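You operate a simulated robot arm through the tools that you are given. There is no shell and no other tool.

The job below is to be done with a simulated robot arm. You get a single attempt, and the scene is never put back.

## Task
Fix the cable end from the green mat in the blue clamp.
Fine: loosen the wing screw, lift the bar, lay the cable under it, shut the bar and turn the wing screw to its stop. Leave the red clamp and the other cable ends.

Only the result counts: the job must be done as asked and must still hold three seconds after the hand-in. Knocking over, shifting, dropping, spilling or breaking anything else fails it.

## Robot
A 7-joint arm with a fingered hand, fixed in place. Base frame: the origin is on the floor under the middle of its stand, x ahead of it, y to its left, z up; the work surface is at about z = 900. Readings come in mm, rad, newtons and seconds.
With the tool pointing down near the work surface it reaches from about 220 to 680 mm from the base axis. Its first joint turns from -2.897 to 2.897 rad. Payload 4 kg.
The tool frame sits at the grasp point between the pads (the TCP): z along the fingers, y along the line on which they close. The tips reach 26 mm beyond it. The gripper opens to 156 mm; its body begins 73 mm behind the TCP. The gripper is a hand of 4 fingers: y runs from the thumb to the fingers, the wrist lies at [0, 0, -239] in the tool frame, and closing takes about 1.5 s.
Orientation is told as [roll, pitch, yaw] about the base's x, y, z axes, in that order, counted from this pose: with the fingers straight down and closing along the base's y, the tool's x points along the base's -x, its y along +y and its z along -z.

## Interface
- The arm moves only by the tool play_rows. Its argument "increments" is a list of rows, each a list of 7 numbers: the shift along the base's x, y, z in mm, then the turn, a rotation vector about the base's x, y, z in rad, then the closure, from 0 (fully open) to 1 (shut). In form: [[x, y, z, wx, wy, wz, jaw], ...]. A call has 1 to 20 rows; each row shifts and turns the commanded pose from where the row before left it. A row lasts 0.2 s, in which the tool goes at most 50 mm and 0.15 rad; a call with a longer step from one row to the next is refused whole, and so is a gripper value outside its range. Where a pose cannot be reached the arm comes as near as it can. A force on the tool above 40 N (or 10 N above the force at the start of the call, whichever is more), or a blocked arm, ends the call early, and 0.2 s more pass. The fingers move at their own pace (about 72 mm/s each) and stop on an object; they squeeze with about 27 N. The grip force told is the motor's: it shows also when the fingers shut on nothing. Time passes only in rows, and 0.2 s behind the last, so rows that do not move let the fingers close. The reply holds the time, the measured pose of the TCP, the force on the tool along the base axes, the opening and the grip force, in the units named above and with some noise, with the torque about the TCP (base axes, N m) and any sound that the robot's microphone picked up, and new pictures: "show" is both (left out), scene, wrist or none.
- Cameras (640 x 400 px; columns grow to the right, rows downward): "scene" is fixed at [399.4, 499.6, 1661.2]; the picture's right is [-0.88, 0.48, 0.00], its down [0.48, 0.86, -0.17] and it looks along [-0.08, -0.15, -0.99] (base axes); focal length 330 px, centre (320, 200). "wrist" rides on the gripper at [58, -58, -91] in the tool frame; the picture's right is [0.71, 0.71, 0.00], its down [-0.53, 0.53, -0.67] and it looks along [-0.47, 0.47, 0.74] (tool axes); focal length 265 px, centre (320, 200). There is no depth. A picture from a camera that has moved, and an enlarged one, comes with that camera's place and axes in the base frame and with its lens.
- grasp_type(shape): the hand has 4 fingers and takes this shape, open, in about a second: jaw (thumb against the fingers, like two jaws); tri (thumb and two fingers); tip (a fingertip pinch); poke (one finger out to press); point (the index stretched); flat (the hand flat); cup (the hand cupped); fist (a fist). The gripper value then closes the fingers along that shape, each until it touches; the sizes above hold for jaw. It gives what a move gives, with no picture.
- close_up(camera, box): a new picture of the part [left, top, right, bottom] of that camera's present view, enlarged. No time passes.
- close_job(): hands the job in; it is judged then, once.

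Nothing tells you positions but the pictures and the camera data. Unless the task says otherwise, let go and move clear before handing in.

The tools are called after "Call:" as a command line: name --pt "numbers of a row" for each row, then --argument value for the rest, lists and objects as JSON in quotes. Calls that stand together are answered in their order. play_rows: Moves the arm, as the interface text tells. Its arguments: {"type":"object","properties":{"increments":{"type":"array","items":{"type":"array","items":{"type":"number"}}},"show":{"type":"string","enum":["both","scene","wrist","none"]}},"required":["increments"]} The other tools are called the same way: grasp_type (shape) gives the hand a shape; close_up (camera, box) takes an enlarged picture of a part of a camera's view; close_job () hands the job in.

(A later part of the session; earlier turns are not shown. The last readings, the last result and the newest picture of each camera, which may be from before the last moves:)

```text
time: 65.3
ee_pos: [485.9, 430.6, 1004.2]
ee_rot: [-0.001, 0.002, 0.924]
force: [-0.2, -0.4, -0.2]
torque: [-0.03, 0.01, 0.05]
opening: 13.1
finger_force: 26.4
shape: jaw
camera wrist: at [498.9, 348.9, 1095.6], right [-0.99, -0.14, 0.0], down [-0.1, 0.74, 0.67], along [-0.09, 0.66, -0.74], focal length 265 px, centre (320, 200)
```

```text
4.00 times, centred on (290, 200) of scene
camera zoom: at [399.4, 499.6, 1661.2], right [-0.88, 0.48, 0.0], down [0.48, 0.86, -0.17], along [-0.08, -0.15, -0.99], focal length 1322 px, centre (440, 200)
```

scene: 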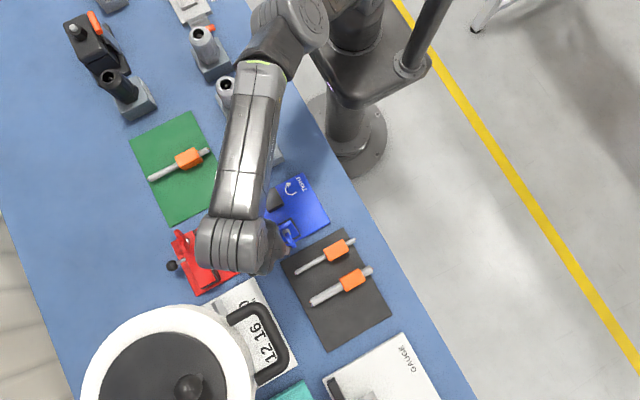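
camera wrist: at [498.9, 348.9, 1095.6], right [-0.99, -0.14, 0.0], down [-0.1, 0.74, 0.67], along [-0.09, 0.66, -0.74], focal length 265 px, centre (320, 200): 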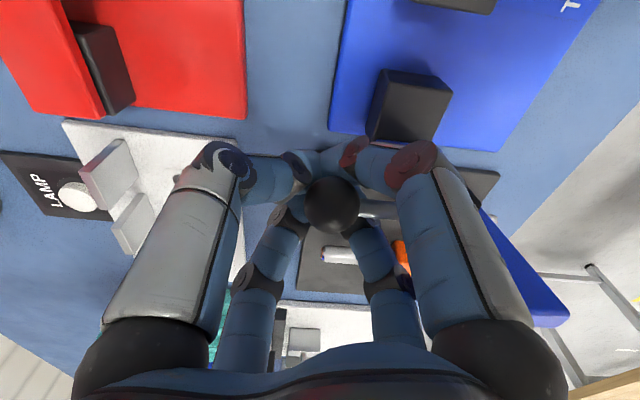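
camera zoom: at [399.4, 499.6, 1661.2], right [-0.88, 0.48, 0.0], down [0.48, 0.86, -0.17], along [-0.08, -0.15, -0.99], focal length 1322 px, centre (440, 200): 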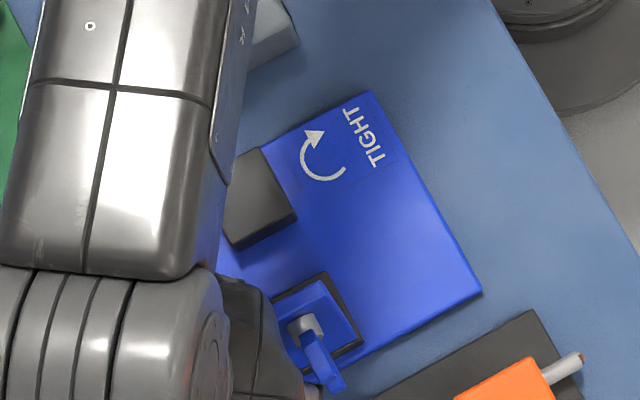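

The bar nearly stands on its own now. I push a bit further to see whether it has reached its open stop.

Call:
play_rows --pt "0 5 0 0 0 0 1" --pt "0 5 0 0 0 0 1" --pt "0 0 0 0 0 0 1" --show "both"

Call:
close_up --camera "scene" --box '[220, 150, 360, 250]'

Call:
close_up --camera "wrist" --box '[240, 120, 460, 280]'

```text
time: 66.1
ee_pos: [488.1, 439.6, 1003.1]
ee_rot: [0.0, 0.001, 0.926]
force: [0.0, 0.3, -0.4]
torque: [-0.02, 0.01, -0.02]
opening: 13.1
finger_force: 26.7
shape: jaw
camera wrist: at [500.5, 358.8, 1094.7], right [-0.99, -0.14, 0.0], down [-0.1, 0.74, 0.67], along [-0.09, 0.66, -0.74], focal length 265 px, centre (320, 200)
```

scene: 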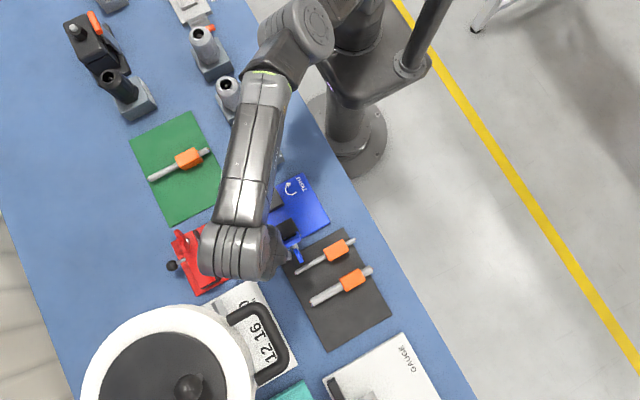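
wrist: 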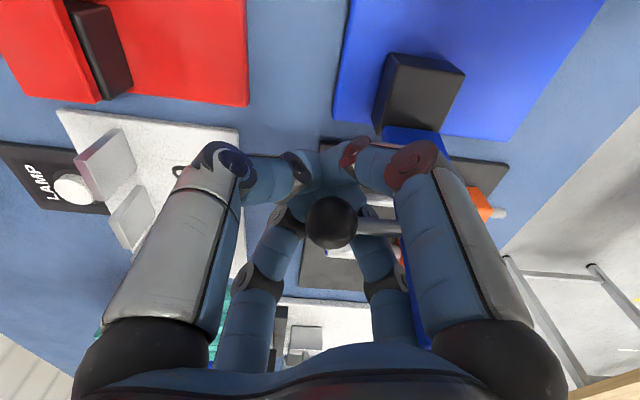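

```text
4.00 times, centred on (290, 200) of scene
camera zoom: at [399.4, 499.6, 1661.2], right [-0.88, 0.48, 0.0], down [0.48, 0.86, -0.17], along [-0.08, -0.15, -0.99], focal length 1322 px, centre (440, 200)
```

zoom: 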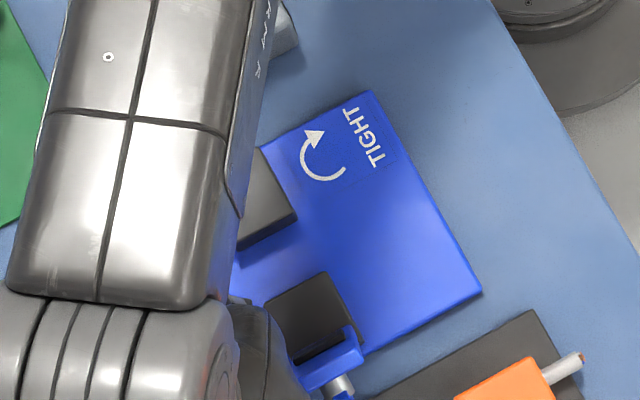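

```text
2.50 times, centred on (350, 200) of wrist
camera zoom: at [500.5, 358.8, 1094.7], right [-0.99, -0.14, 0.0], down [-0.1, 0.74, 0.67], along [-0.09, 0.66, -0.74], focal length 664 px, centre (245, 200)
```

zoom: 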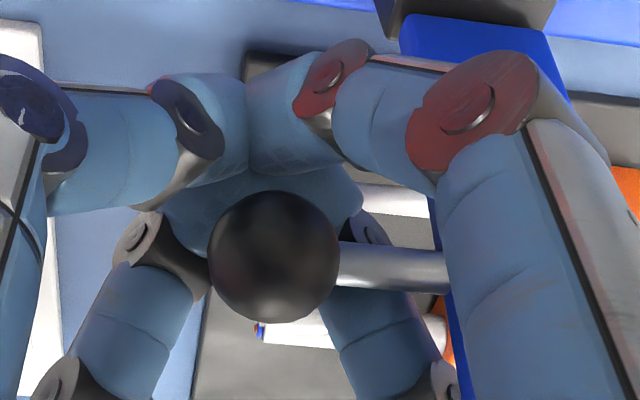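

The bar is at about 90° and leaning open. I keep it caged and follow it slowly further to find its open stop, instead of letting it drop.

Call:
play_rows --pt "0 4 -0.5 0 0 0 1" --pt "0 4 -1 0 0 0 1" --pt "0 4 -1 0 0 0 1" --pt "0 0 0 0 0 0 1" --show "both"

Call:
close_up --camera "scene" --box '[220, 150, 360, 250]'

Call:
close_up --camera "wrist" --box '[240, 120, 460, 280]'

```text
time: 67.1
ee_pos: [486.2, 452.6, 1001.3]
ee_rot: [0.002, 0.0, 0.926]
force: [0.1, -0.2, -1.4]
torque: [-0.04, 0.04, -0.04]
opening: 13.2
finger_force: 27.3
shape: jaw
camera wrist: at [498.9, 370.3, 1092.5], right [-0.99, -0.14, 0.0], down [-0.1, 0.74, 0.67], along [-0.09, 0.66, -0.74], focal length 265 px, centre (320, 200)
```

scene: 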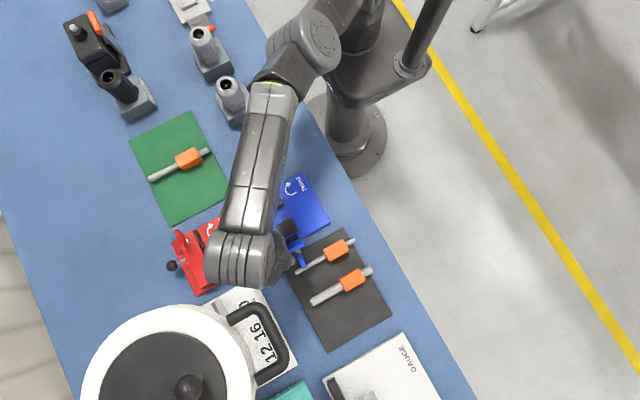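
wrist: 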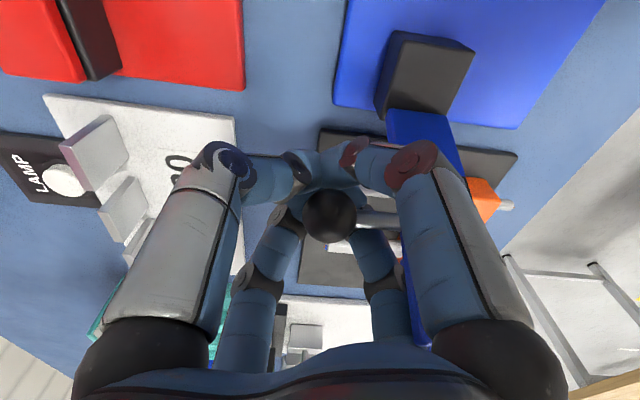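

```text
4.00 times, centred on (290, 200) of scene
camera zoom: at [399.4, 499.6, 1661.2], right [-0.88, 0.48, 0.0], down [0.48, 0.86, -0.17], along [-0.08, -0.15, -0.99], focal length 1322 px, centre (440, 200)
```

zoom: 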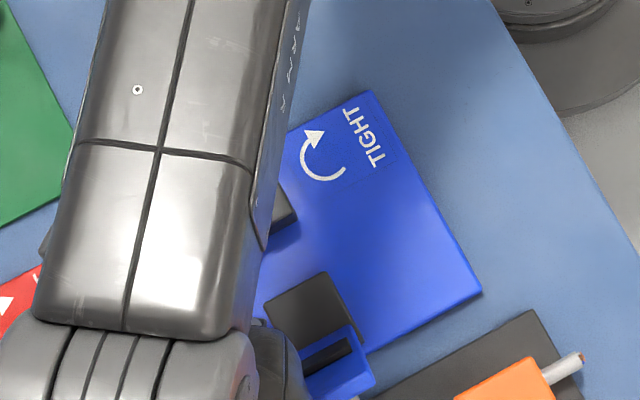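

```text
2.50 times, centred on (350, 200) of wrist
camera zoom: at [498.9, 370.3, 1092.5], right [-0.99, -0.14, 0.0], down [-0.1, 0.74, 0.67], along [-0.09, 0.66, -0.74], focal length 664 px, centre (245, 200)
```

zoom: 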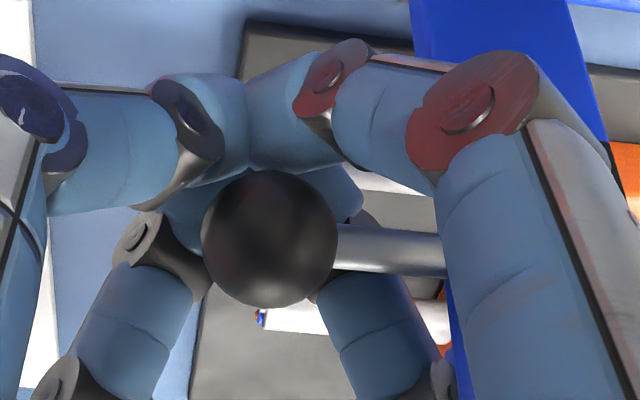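

The bar now seems to rest past vertical at about 113° by itself, with the ball loose in the cage. I open the fingers gently and check that it stays.

Call:
play_rows --pt "0 0 0 0 0 0 0.8" --pt "0 -3 0 0 0 0 0.75" --pt "0 0 0 0 0 0 0.75" --pt "0 0 0 0 0 0 0.75" --show "both"

Call:
close_up --camera "wrist" --box '[240, 120, 460, 280]'

```text
time: 68.1
ee_pos: [487.1, 448.1, 1000.5]
ee_rot: [0.001, 0.0, 0.924]
force: [10.8, -0.1, 0.9]
torque: [-0.06, 0.28, -0.33]
opening: 37.6
finger_force: 0.0
shape: jaw
camera wrist: at [499.1, 366.7, 1092.8], right [-0.99, -0.14, 0.0], down [-0.1, 0.74, 0.67], along [-0.09, 0.66, -0.74], focal length 265 px, centre (320, 200)
```

scene: 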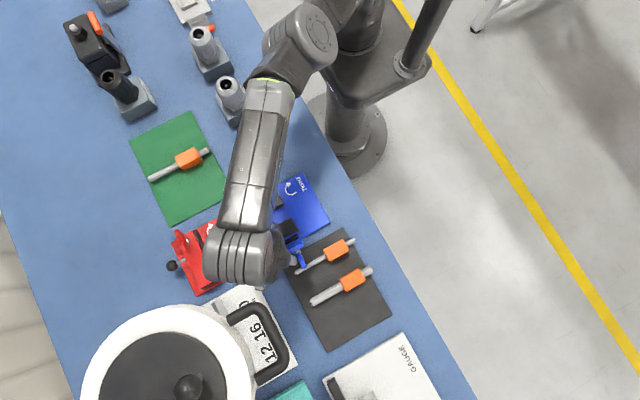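
wrist: 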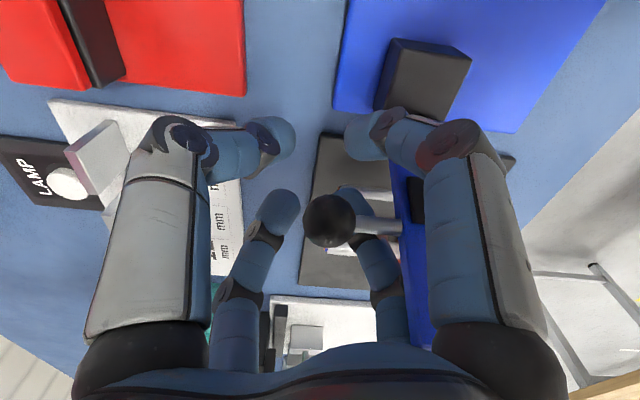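

```text
2.50 times, centred on (350, 200) of wrist
camera zoom: at [499.1, 366.7, 1092.8], right [-0.99, -0.14, 0.0], down [-0.1, 0.74, 0.67], along [-0.09, 0.66, -0.74], focal length 664 px, centre (245, 200)
```

zoom: 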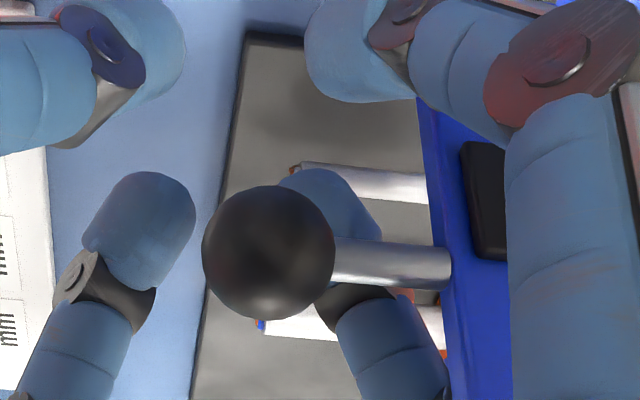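

The bar stays up. One knuckle is pressing against the bar's side, so I rotate a little away and shift slightly in +x, then raise out.

Call:
play_rows --pt "2 0 0 0 0 -0.1 0.75" --pt "1 0 0 0 0 -0.1 0.75" --pt "0 0 0 0 0 0 0.75" --show "wrist"

```text
time: 68.9
ee_pos: [488.9, 448.3, 1001.8]
ee_rot: [0.001, 0.002, 0.726]
force: [-0.4, 0.1, 0.1]
torque: [0.01, -0.01, -0.02]
opening: 38.6
finger_force: 0.0
shape: jaw
camera wrist: at [484.6, 366.5, 1092.6], right [-1.0, 0.06, 0.0], down [0.05, 0.74, 0.67], along [0.04, 0.67, -0.74], focal length 265 px, centre (320, 200)
```

wrist: 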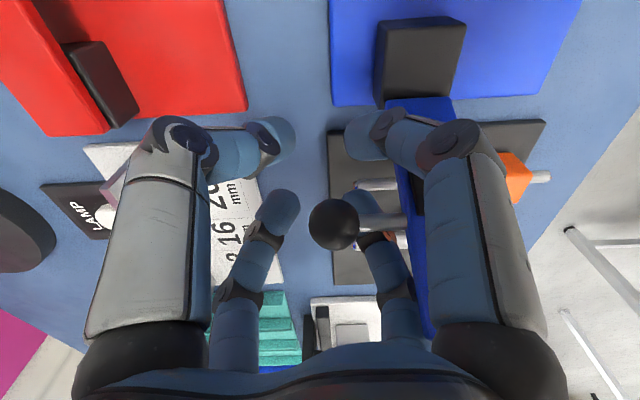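

Force is back to zero. I centre the hand on the ball, turn a bit more away from the wing, and rise straight up.

Call:
play_rows --pt "-1 3 0 0 0 -0.1 0.75" --pt "-1 3 0 0 0 0 0.75" --pt "0 0 8 0 0 0 0.75" --pt "0 0 10 0 0 0 0.75" --pt "0 0 0 0 0 0 0.75" --show "wrist"

```text
time: 70.1
ee_pos: [484.8, 453.6, 1018.1]
ee_rot: [0.001, 0.0, 0.624]
force: [0.4, 0.2, 0.3]
torque: [0.0, 0.01, -0.01]
opening: 38.6
finger_force: 0.2
shape: jaw
out of reach, approached as far as the arm can: row 4
camera wrist: at [471.8, 372.5, 1110.2], right [-0.99, 0.16, 0.0], down [0.12, 0.73, 0.67], along [0.11, 0.66, -0.74], focal length 265 px, centre (320, 200)
```

wrist: 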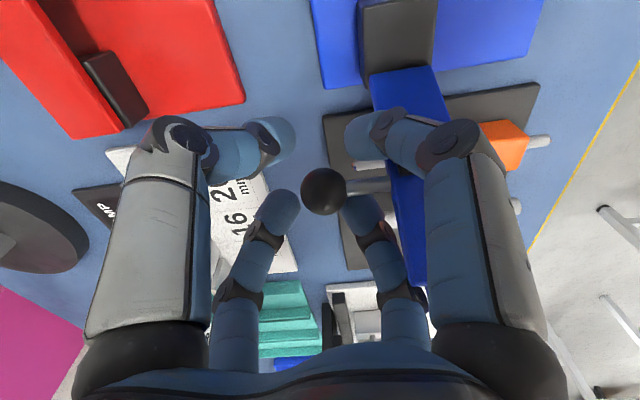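

I am close to the reach limit here, so I rise while easing slightly back toward the base, keeping the ball clear between the fingers.

Call:
play_rows --pt "0 -2 8 0.02 -0.02 0 0.75" --pt "0 -2 8 0.02 -0.02 0 0.75" --pt "0 0 0 0 0 0 0.75" --show "wrist"

```text
time: 70.9
ee_pos: [485.7, 449.1, 1034.9]
ee_rot: [0.009, -0.056, 0.625]
force: [-0.2, -0.2, -0.2]
torque: [0.0, 0.0, 0.03]
opening: 38.5
finger_force: 0.1
shape: jaw
camera wrist: at [470.0, 364.7, 1122.0], right [-0.99, 0.16, -0.03], down [0.09, 0.71, 0.7], along [0.14, 0.69, -0.71], focal length 265 px, centre (320, 200)
```

wrist: 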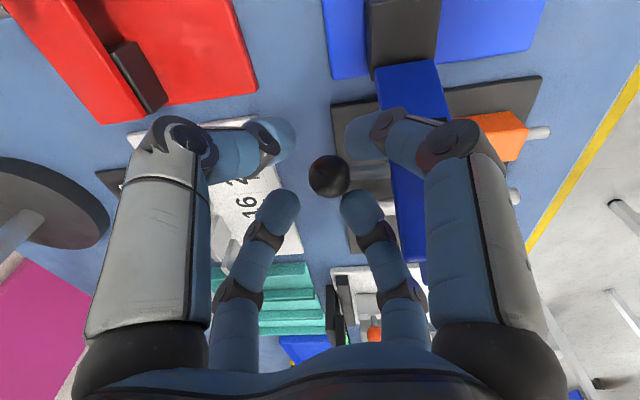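

Call:
play_rows --pt "0 -1 8 0.02 -0.02 0 0.75" --pt "0 -1 8 0.02 -0.02 0 0.75" --pt "0 -1 8 0.01 -0.01 0 0.75" --pt "0 0 0 0 0 0 0.75" --show "both"

Call:
close_up --camera "scene" --box '[220, 150, 360, 250]'

```text
time: 71.9
ee_pos: [485.5, 446.6, 1058.1]
ee_rot: [0.022, -0.126, 0.626]
force: [0.7, 0.4, -0.1]
torque: [-0.01, 0.01, 0.0]
opening: 39.0
finger_force: 0.0
shape: jaw
camera wrist: at [464.9, 357.9, 1140.6], right [-0.98, 0.16, -0.07], down [0.06, 0.67, 0.74], along [0.17, 0.72, -0.67], focal length 265 px, centre (320, 200)
```

scene: 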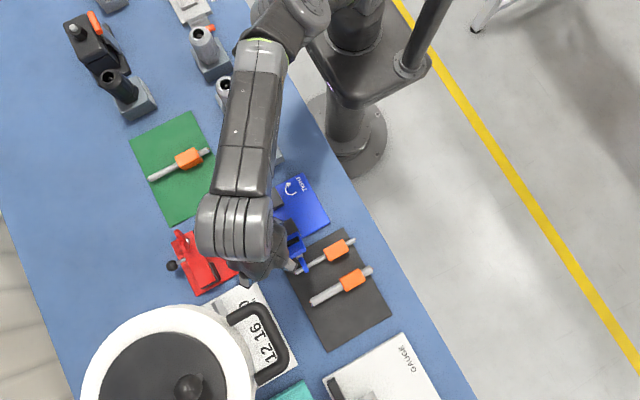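
wrist: 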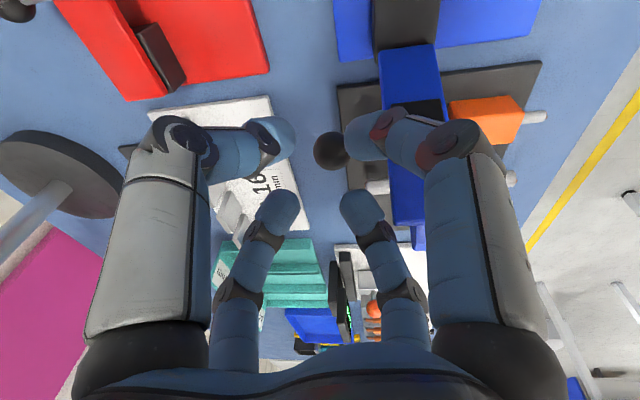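

```text
4.00 times, centred on (290, 200) of scene
camera zoom: at [399.4, 499.6, 1661.2], right [-0.88, 0.48, 0.0], down [0.48, 0.86, -0.17], along [-0.08, -0.15, -0.99], focal length 1322 px, centre (440, 200)
```

zoom: 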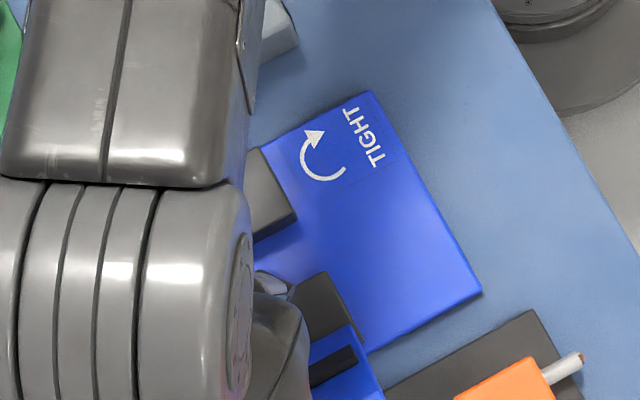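

The bar stays open by itself and the hand is clear of the ball. I back away in -y, level the hand, and travel above the cable on the green mat.

Call:
play_rows --pt "0 -20 2 -0.0225 0.0225 0 0.75" --pt "0 -20 2 -0.0225 0.0225 0 0.75" --pt "0 -20 2 -0.0225 0.0225 0 0.75" --pt "0 -20 2 -0.0225 0.0225 0 0.75" --pt "9 -26 2 0 0 -0.078 0.75" --pt "9 -26 2 0 0 -0.078 0.75" --pt "9 -26 2 0 0 -0.078 0.75" --pt "9 -26 2 0 0 -0.078 0.75" --pt "9 -26 2 0 0 -0.078 0.75" --pt "9 -26 2 0 0 -0.078 0.75" --pt "9 -26 2 0 0 -0.078 0.75" --pt "9 -26 2 0 0 -0.078 0.75" --pt "0 0 0 0 0 0 0.75" --show "both"

Call:
close_up --camera "scene" --box '[220, 150, 380, 250]'

```text
time: 74.7
ee_pos: [557.1, 159.8, 1081.9]
ee_rot: [0.001, 0.0, 0.0]
force: [0.5, 0.7, 0.3]
torque: [0.0, 0.03, -0.02]
opening: 38.8
finger_force: 0.0
shape: jaw
camera wrist: at [499.3, 101.2, 1174.0], right [-0.71, 0.71, 0.0], down [0.53, 0.53, 0.67], along [0.47, 0.47, -0.74], focal length 265 px, centre (320, 200)
```

scene: 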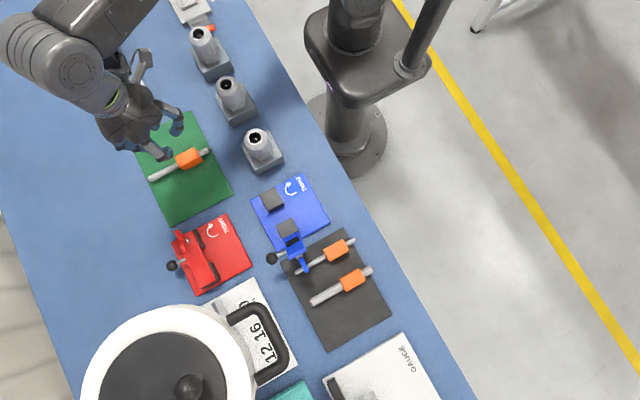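
wrist: 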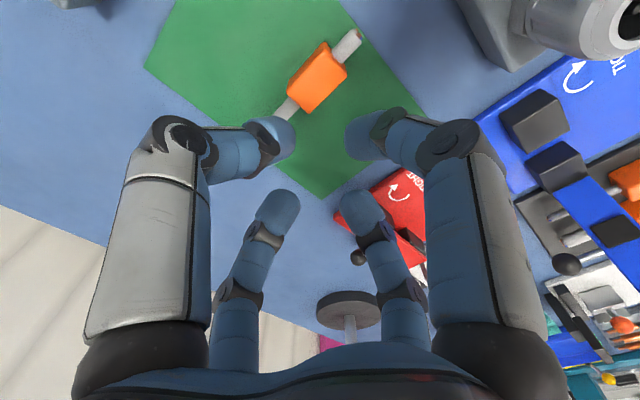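

```text
4.00 times, centred on (300, 200) of scene
camera zoom: at [399.4, 499.6, 1661.2], right [-0.88, 0.48, 0.0], down [0.48, 0.86, -0.17], along [-0.08, -0.15, -0.99], focal length 1322 px, centre (400, 200)
```

zoom: 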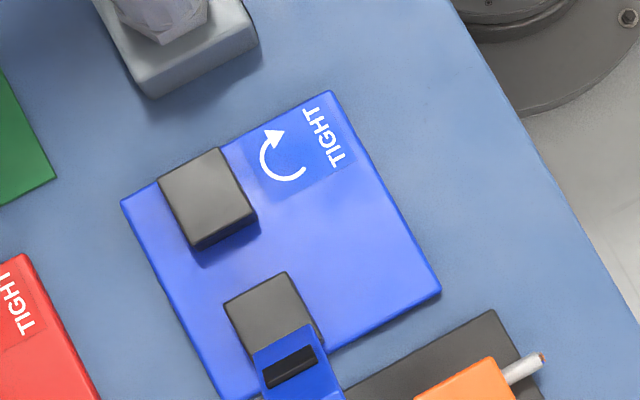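

Now I see the open clamp fully: two black posts with a gap between y≈359 and 394, the bar standing open, and nothing else disturbed. Now I look closely at the cable and the posts from here.

Call:
close_up --camera "wrist" --box '[220, 10, 420, 160]'

Call:
close_up --camera "wrist" --box '[440, 40, 640, 220]'

Call:
close_up --camera "scene" --box '[130, 120, 240, 200]'

Call:
close_up --camera "scene" --box '[250, 180, 350, 280]'

```text
2.67 times, centred on (320, 85) of wrist
camera zoom: at [499.3, 101.2, 1174.0], right [-0.71, 0.71, 0.0], down [0.53, 0.53, 0.67], along [0.47, 0.47, -0.74], focal length 708 px, centre (320, 507)
```

zoom: 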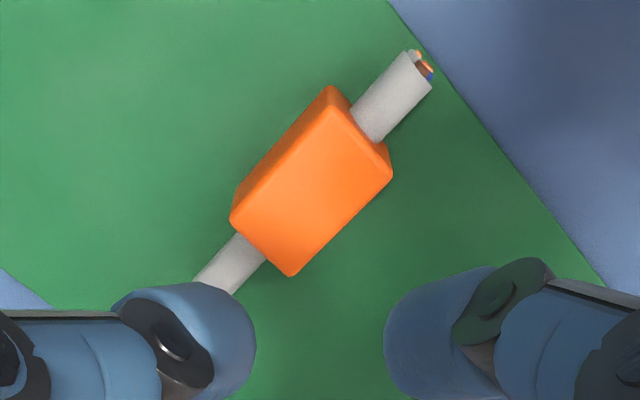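

```text
2.22 times, centred on (540, 130) of wrist
camera zoom: at [499.3, 101.2, 1174.0], right [-0.71, 0.71, 0.0], down [0.53, 0.53, 0.67], along [0.47, 0.47, -0.74], focal length 590 px, centre (-169, 356)
```

zoom: 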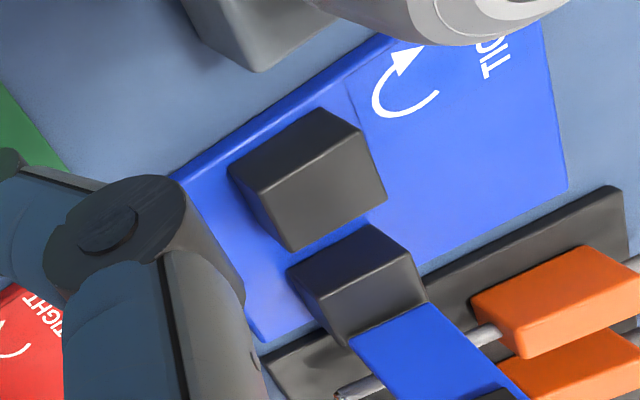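

```text
5.00 times, centred on (185, 160) of scene
camera zoom: at [399.4, 499.6, 1661.2], right [-0.88, 0.48, 0.0], down [0.48, 0.86, -0.17], along [-0.08, -0.15, -0.99], focal length 1652 px, centre (995, 400)
```

zoom: 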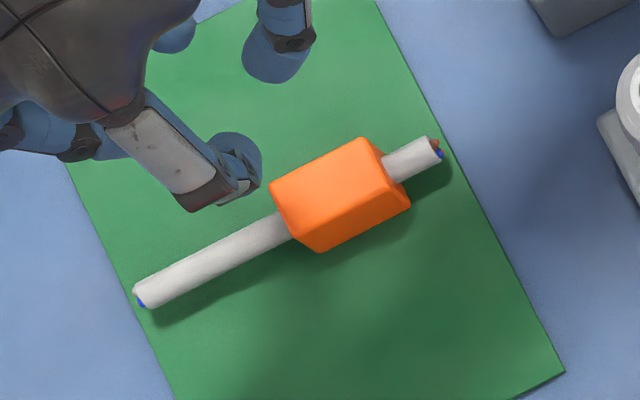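

```text
4.00 times, centred on (300, 230) of scene
camera zoom: at [399.4, 499.6, 1661.2], right [-0.88, 0.48, 0.0], down [0.48, 0.86, -0.17], along [-0.08, -0.15, -0.99], focal length 1322 px, centre (400, 80)
```

zoom: 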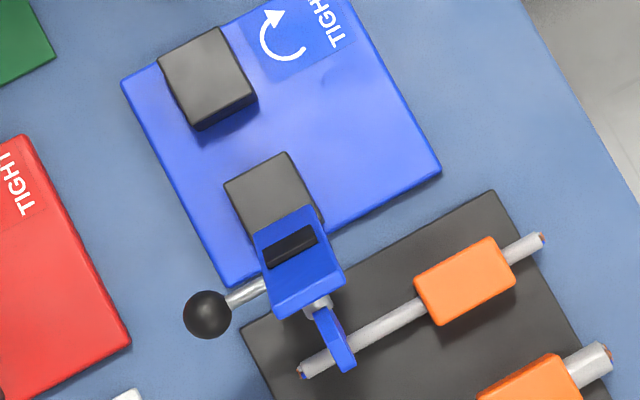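

The cable's orange block is about 50×28×28 mm, at x 534–583, y 142–170, with its top at z≈930. Its 12 mm rod runs along x from 511 to 662 at z≈916. I switch to the two-finger "tip" pinch, whose side fingers stay above the rod, and go over the block.

Call:
grasp_type --shape "tip"

Call:
play_rows --pt "2.5 -4.5 -10 0 0 0 0.55" --pt "0 0 -15 0 0 0 0.55" --pt "0 0 -15 0 0 0 0.55" --pt "0 0 -15 0 0 0 0.55" --pt "0 0 -15 0 0 0 0.55" --pt "0 0 -15 0 0 0 0.55" --pt "0 0 0 0 0 0 0.55" --show "both"

Call:
close_up --camera "wrist" --box '[200, 30, 440, 200]'

```text
time: 75.6
ee_pos: [556.2, 159.5, 1081.6]
ee_rot: [0.0, -0.001, 0.002]
force: [0.0, -0.2, 0.2]
torque: [0.05, 0.02, 0.0]
opening: 156.1
finger_force: 0.1
shape: tip
```

```text
time: 77.2
ee_pos: [560.8, 152.3, 998.9]
ee_rot: [-0.001, 0.0, 0.002]
force: [-0.1, -0.1, 0.0]
torque: [0.0, -0.02, 0.01]
opening: 70.5
finger_force: 0.1
shape: tip
camera wrist: at [503.4, 95.4, 1090.6], right [-0.71, 0.71, 0.0], down [0.53, 0.53, 0.67], along [0.47, 0.47, -0.74], focal length 265 px, centre (320, 200)
```

scene: 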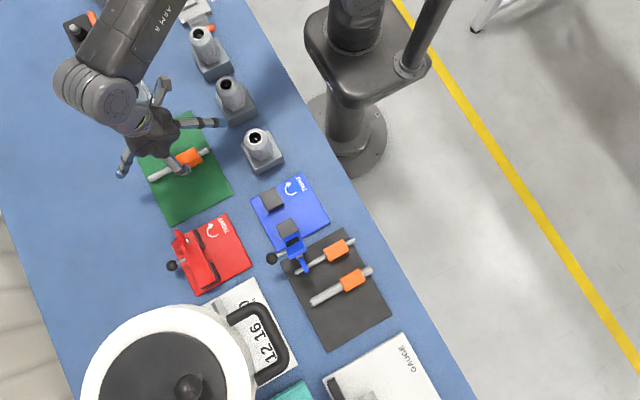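
wrist: 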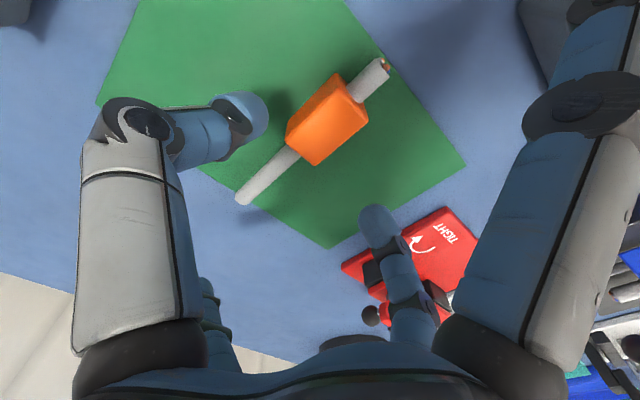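

```text
2.35 times, centred on (320, 115) of wrist
camera zoom: at [503.4, 95.4, 1090.6], right [-0.71, 0.71, 0.0], down [0.53, 0.53, 0.67], along [0.47, 0.47, -0.74], focal length 624 px, centre (320, 400)
```

zoom: 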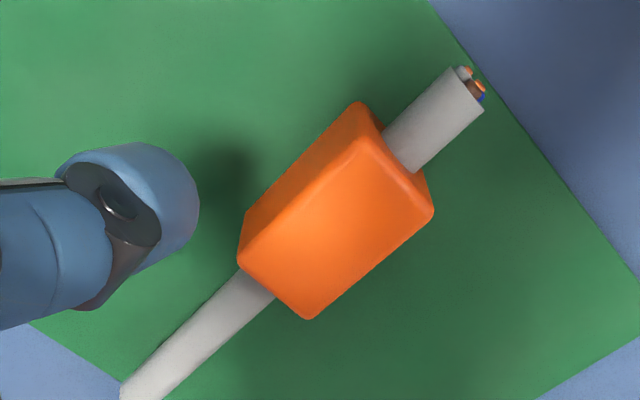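

The block is centred at (559, 156.5). I correct by a few millimetres, check the side finger's clearance to the gland, and go down to TCP z≈941.

Call:
play_rows --pt "-1 2.5 -12 0 0 0 0.55" --pt "0 0 -12 0 0 0 0.55" --pt "0 0 -12 0 0 0 0.6" --pt "0 0 -12 0 0 0 0.6" --pt "0 0 0 0 0 0 0.65" --show "both"

Call:
close_up --camera "wrist" --box '[200, 30, 440, 230]'

Call:
close_up --camera "scene" --box '[100, 90, 260, 200]'

```text
time: 78.4
ee_pos: [560.6, 156.5, 950.1]
ee_rot: [0.001, 0.001, 0.001]
force: [-0.5, -0.2, 0.2]
torque: [0.0, 0.02, -0.01]
opening: 55.2
finger_force: 0.1
shape: tip
camera wrist: at [503.5, 97.6, 1041.0], right [-0.71, 0.71, 0.0], down [0.53, 0.53, 0.67], along [0.47, 0.47, -0.74], focal length 265 px, centre (320, 200)
```

scene: 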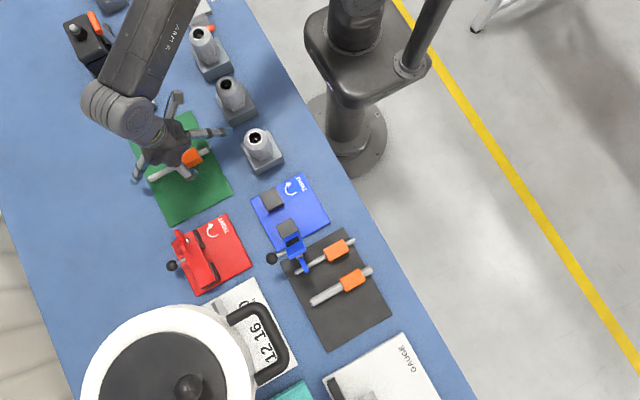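
wrist: 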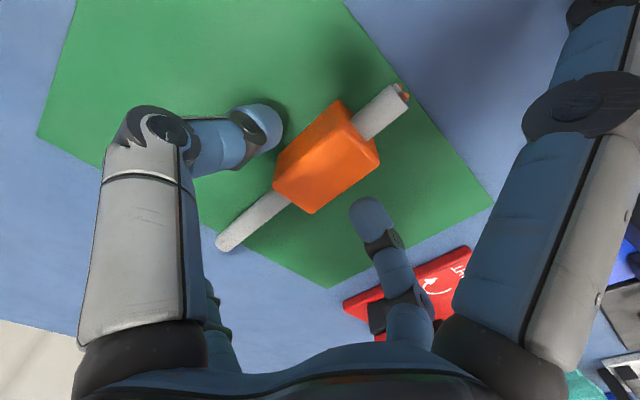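

```text
2.00 times, centred on (320, 130) of wrist
camera zoom: at [503.5, 97.6, 1041.0], right [-0.71, 0.71, 0.0], down [0.53, 0.53, 0.67], along [0.47, 0.47, -0.74], focal length 531 px, centre (320, 340)
```

zoom: 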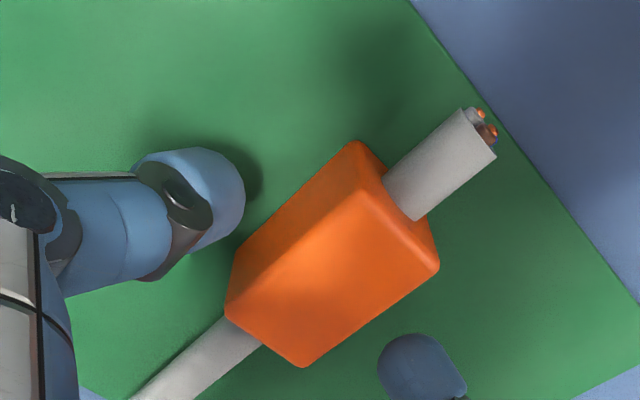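

```text
3.64 times, centred on (180, 145) of scene
camera zoom: at [399.4, 499.6, 1661.2], right [-0.88, 0.48, 0.0], down [0.48, 0.86, -0.17], along [-0.08, -0.15, -0.99], focal length 1202 px, centre (829, 400)
```

zoom: 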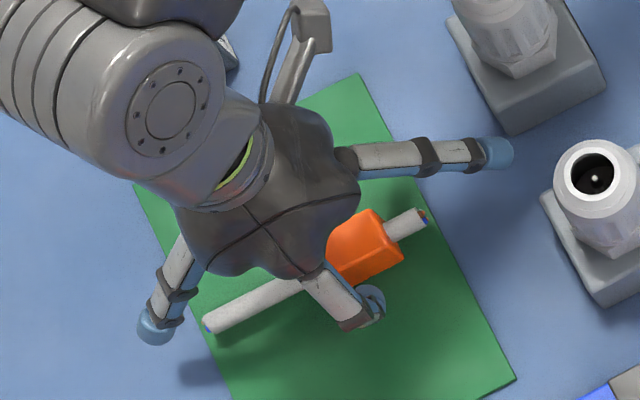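

The block sits between the pinch fingers and the side fingers are clear of the glands. I lower the last 9 mm and close.

Call:
play_rows --pt "0 0 -5 0 0 0 0.68" --pt "0 0 -4 0 0 0 0.72" --pt "0 0 0 0 0 0 0.74" --show "none"

Call:
play_rows --pt "0 0 0 0 0 0 0.85" --pt "0 0 0 0 0 0 1" --pt "0 0 0 0 0 0 1" --pt "0 0 0 0 0 0 1" --show "both"

Call:
close_up --camera "wrist" --box '[200, 30, 440, 230]'

Call:
close_up --camera "scene" --box '[100, 90, 260, 200]'

```text
time: 79.2
ee_pos: [559.1, 155.9, 939.5]
ee_rot: [0.001, -0.001, 0.002]
force: [0.0, -0.1, 0.2]
torque: [-0.01, -0.03, -0.01]
opening: 40.8
finger_force: 0.2
shape: tip
```

```text
time: 80.2
ee_pos: [558.5, 156.2, 940.7]
ee_rot: [0.001, -0.001, 0.002]
force: [0.5, -0.7, -0.5]
torque: [0.0, 0.03, -0.01]
opening: 23.9
finger_force: 26.9
shape: tip
camera wrist: at [502.1, 98.2, 1032.5], right [-0.71, 0.71, 0.0], down [0.53, 0.53, 0.67], along [0.47, 0.47, -0.74], focal length 265 px, centre (320, 200)
```

scene: 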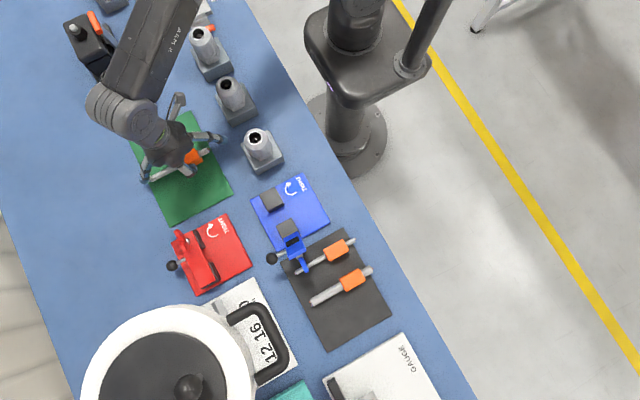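
wrist: 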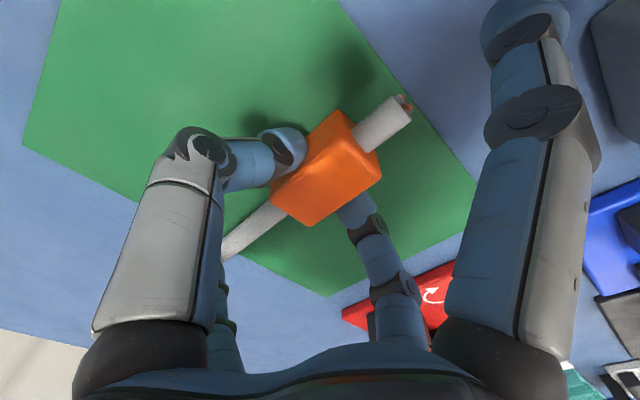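

```text
2.00 times, centred on (320, 130) of wrist
camera zoom: at [502.1, 98.2, 1032.5], right [-0.71, 0.71, 0.0], down [0.53, 0.53, 0.67], along [0.47, 0.47, -0.74], focal length 531 px, centre (320, 340)
```

zoom: 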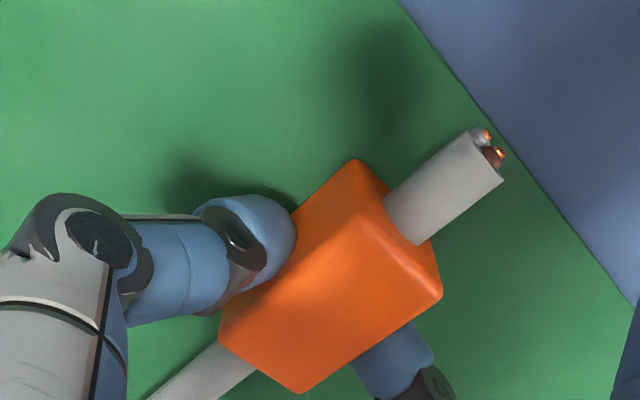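

```text
3.64 times, centred on (180, 145) of scene
camera zoom: at [399.4, 499.6, 1661.2], right [-0.88, 0.48, 0.0], down [0.48, 0.86, -0.17], along [-0.08, -0.15, -0.99], focal length 1202 px, centre (829, 400)
```

zoom: 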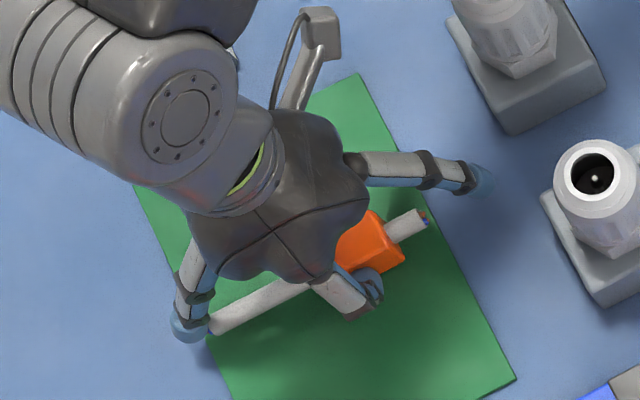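

The block is gripped. I lift a little and check it comes up straight.

Call:
play_rows --pt "0 0 5 0 0 0 1" --pt "0 0 8 0 0 0 1" --pt "0 0 12 0 0 0 1" --pt "0 0 0 0 0 0 1" --show "both"

Call:
close_up --camera "wrist" --box '[200, 30, 440, 230]'

```text
time: 81.2
ee_pos: [558.0, 156.3, 966.0]
ee_rot: [0.002, 0.0, 0.003]
force: [-0.1, 0.5, -3.0]
torque: [0.0, -0.02, -0.01]
opening: 23.5
finger_force: 27.5
shape: tip
camera wrist: at [501.7, 98.0, 1058.8], right [-0.71, 0.71, 0.0], down [0.53, 0.53, 0.67], along [0.47, 0.47, -0.74], focal length 265 px, centre (320, 200)
```

scene: 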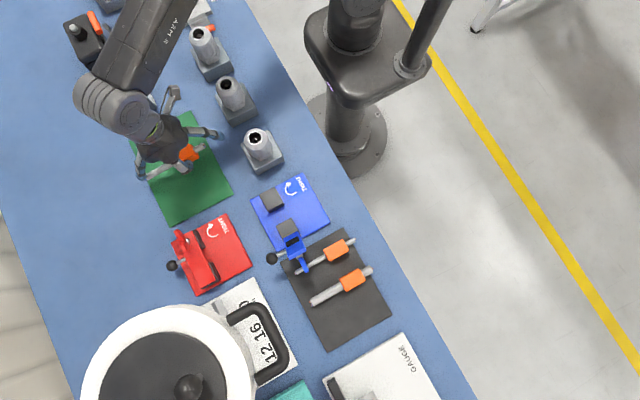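
wrist: 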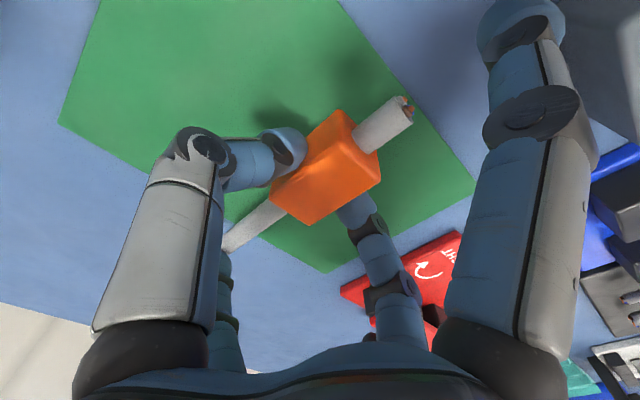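

```text
2.00 times, centred on (320, 130) of wrist
camera zoom: at [501.7, 98.0, 1058.8], right [-0.71, 0.71, 0.0], down [0.53, 0.53, 0.67], along [0.47, 0.47, -0.74], focal length 531 px, centre (320, 340)
```

zoom: 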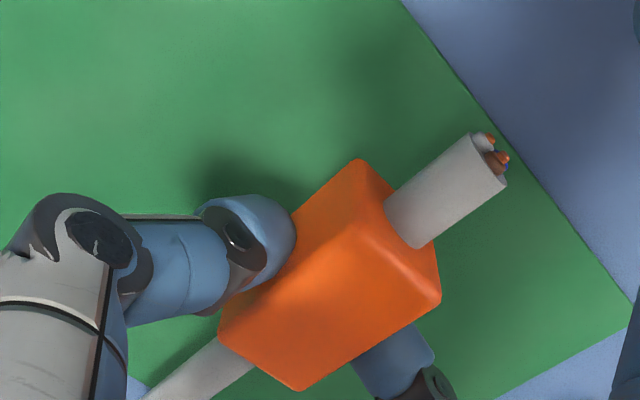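

The cable is firmly held. I raise to a safe height and travel to above the clamp gap.

Call:
play_rows --pt "0 0 20 0 0 0 1" --pt "0 0 20 0 0 0 1" --pt "0 0 20 0 0 0 1" --pt "0 0 20 0 0 0 1" --pt "0 0 20 0 0 0 1" --pt "-19 22 0 0 0 0 1" --pt "-19 22 0 0 0 0 1" --pt "-19 22 0 0 0 0 1" --pt "-19 22 0 0 0 0 1" --pt "-19 22 0 0 0 0 1" --pt "-19 22 0 0 0 0 1" --pt "-19 22 0 0 0 0 1" --pt "-19 22 0 0 0 0 1" --pt "-19 22 0 0 0 0 1" --pt "-6 21 0 0 0 0 1" --pt "0 0 0 0 0 0 1" --show "both"

Call:
close_up --camera "scene" --box '[220, 150, 380, 260]'

Call:
close_up --camera "wrist" --box '[200, 0, 440, 230]'

```text
time: 84.6
ee_pos: [381.1, 377.4, 1064.7]
ee_rot: [-0.001, -0.001, 0.003]
force: [0.2, 0.2, -1.3]
torque: [0.03, 0.03, -0.02]
opening: 23.6
finger_force: 27.3
shape: tip
camera wrist: at [324.7, 318.3, 1156.4], right [-0.71, 0.71, 0.0], down [0.53, 0.53, 0.67], along [0.47, 0.47, -0.74], focal length 265 px, centre (320, 200)
```

scene: 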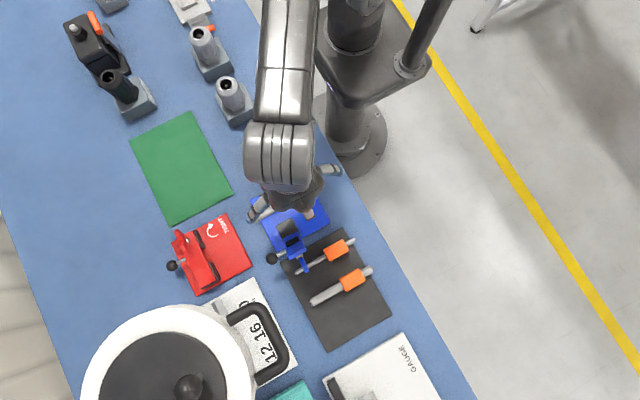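
wrist: 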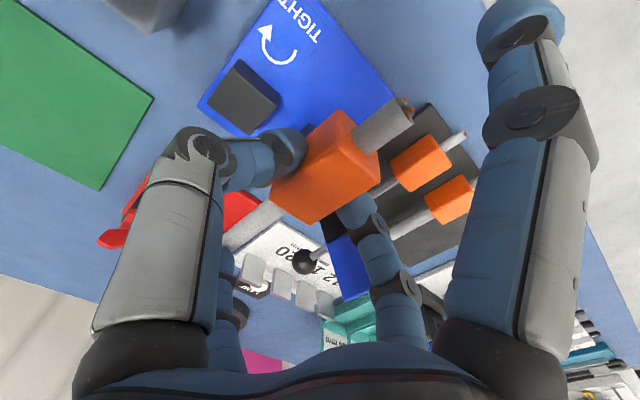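

```text
3.64 times, centred on (300, 205) of scene
camera zoom: at [399.4, 499.6, 1661.2], right [-0.88, 0.48, 0.0], down [0.48, 0.86, -0.17], along [-0.08, -0.15, -0.99], focal length 1202 px, centre (393, 182)
```

zoom: 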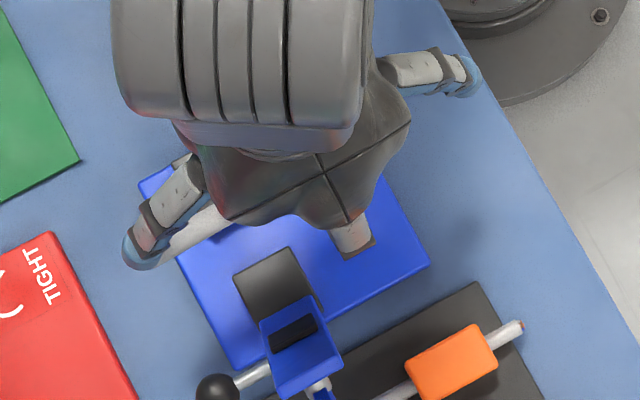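

```text
1.74 times, centred on (320, 115) of wrist
camera zoom: at [324.7, 318.3, 1156.4], right [-0.71, 0.71, 0.0], down [0.53, 0.53, 0.67], along [0.47, 0.47, -0.74], focal length 462 px, centre (320, 348)
```

zoom: 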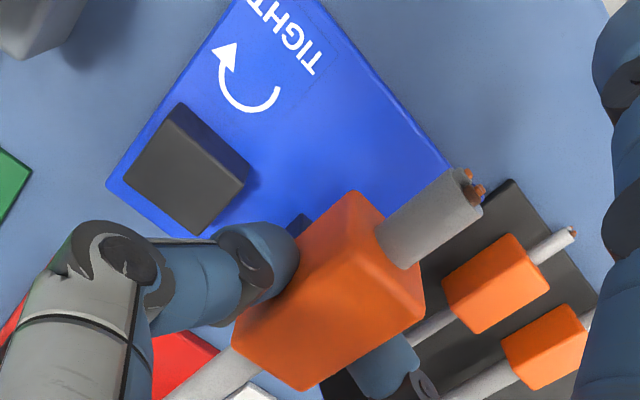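

The rod is lined up above the gap. I descend in stages, watching the force.

Call:
play_rows --pt "-1 -0.5 -16 0 0 0 1" --pt "0 0 -16 0 0 0 1" --pt "0 0 -16 0 0 0 1" --pt "0 0 -16 0 0 0 1" --pt "0 0 -16 0 0 0 1" --pt "0 0 0 0 0 0 1" --show "both"

Call:
close_up --camera "scene" --box '[220, 150, 380, 260]'

Call:
close_up --camera "wrist" --box '[180, 30, 440, 250]'

```text
time: 86.0
ee_pos: [382.6, 374.0, 985.1]
ee_rot: [0.0, -0.001, 0.003]
force: [-0.5, 0.1, -3.3]
torque: [0.03, 0.01, 0.01]
opening: 23.4
finger_force: 27.3
shape: tip
camera wrist: at [323.9, 315.9, 1077.1], right [-0.71, 0.71, 0.0], down [0.53, 0.53, 0.67], along [0.47, 0.47, -0.74], focal length 265 px, centre (320, 200)
```

scene: 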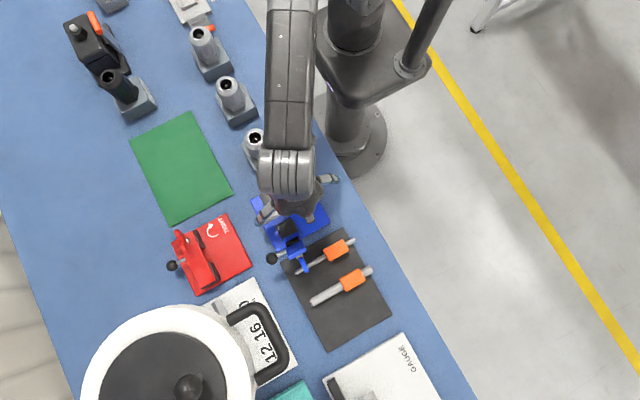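
wrist: 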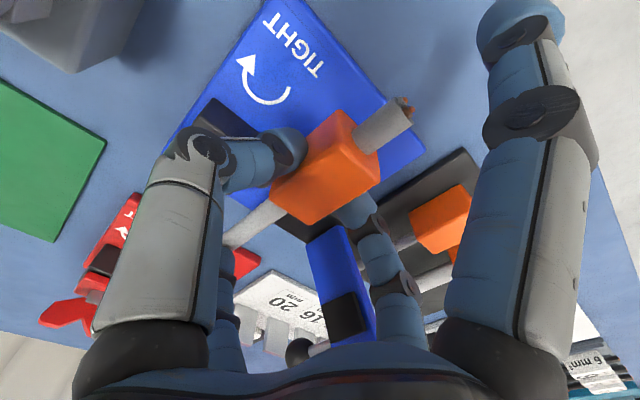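

```text
3.64 times, centred on (300, 205) of scene
camera zoom: at [399.4, 499.6, 1661.2], right [-0.88, 0.48, 0.0], down [0.48, 0.86, -0.17], along [-0.08, -0.15, -0.99], focal length 1202 px, centre (393, 182)
```

zoom: 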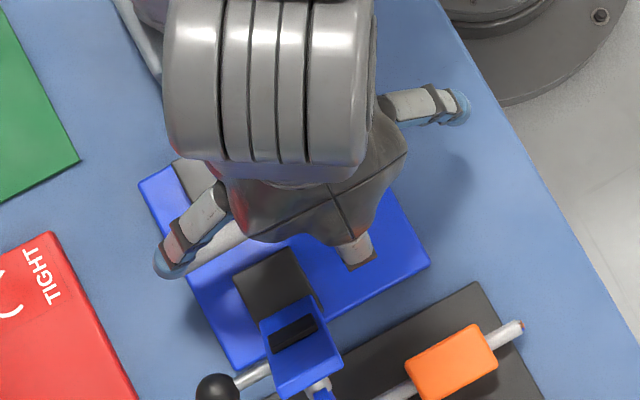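

```text
1.82 times, centred on (310, 140) of wrist
camera zoom: at [323.9, 315.9, 1077.1], right [-0.71, 0.71, 0.0], down [0.53, 0.53, 0.67], along [0.47, 0.47, -0.74], focal length 483 px, centre (338, 309)
```

zoom: 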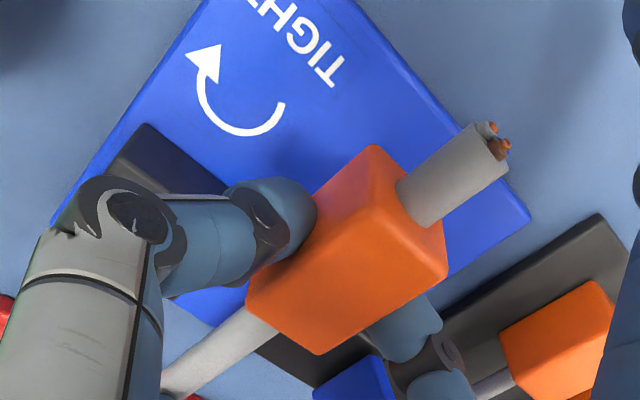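

Call:
play_rows --pt "-1 1 -10 0 0 0 1" --pt "-0.5 0.5 -10 0 0 0 1" --pt "0 0 -8 0 0 0 1" --pt "0 0 0 0 0 0 1" --show "both"

Call:
close_up --camera "scene" --box '[220, 150, 380, 260]'

Call:
close_up --camera "wrist" --box '[180, 30, 440, 250]'

```text
time: 87.0
ee_pos: [380.0, 375.3, 957.0]
ee_rot: [0.001, 0.001, 0.003]
force: [0.0, 0.0, -1.9]
torque: [-0.03, 0.01, -0.01]
opening: 23.5
finger_force: 26.9
shape: tip
camera wrist: at [322.9, 317.4, 1048.4], right [-0.71, 0.71, 0.0], down [0.53, 0.53, 0.67], along [0.47, 0.47, -0.74], focal length 265 px, centre (320, 200)
```

scene: 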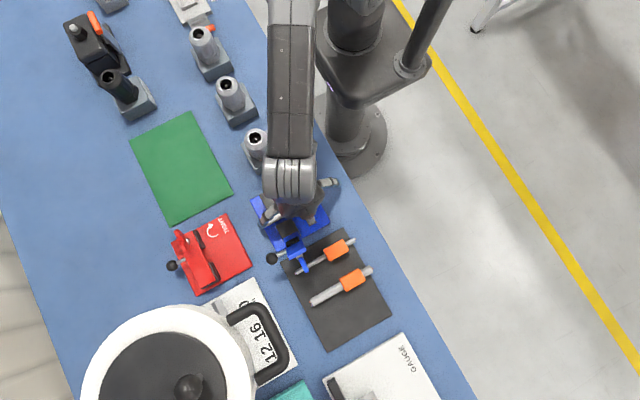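
wrist: 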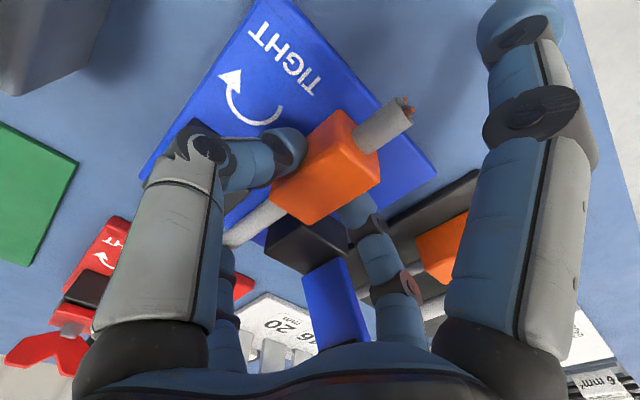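

```text
3.64 times, centred on (300, 205) of scene
camera zoom: at [399.4, 499.6, 1661.2], right [-0.88, 0.48, 0.0], down [0.48, 0.86, -0.17], along [-0.08, -0.15, -0.99], focal length 1202 px, centre (393, 182)
```

zoom: 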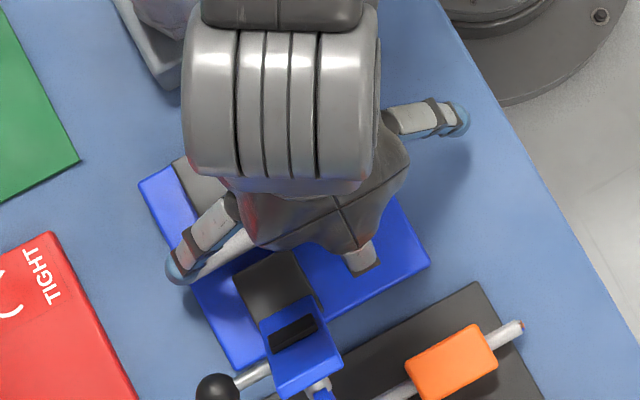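

```text
1.82 times, centred on (310, 140) of wrist
camera zoom: at [322.9, 317.4, 1048.4], right [-0.71, 0.71, 0.0], down [0.53, 0.53, 0.67], along [0.47, 0.47, -0.74], focal length 483 px, centre (338, 309)
```

zoom: 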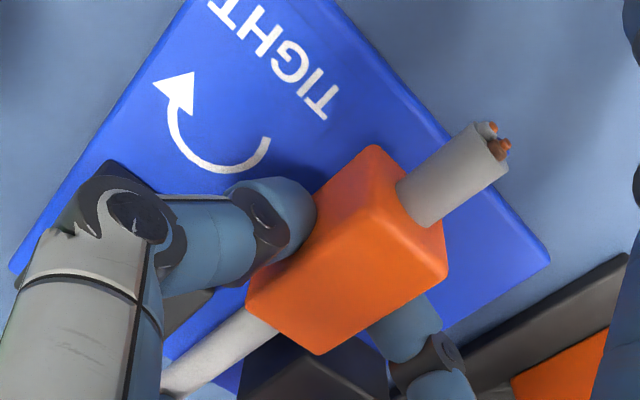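

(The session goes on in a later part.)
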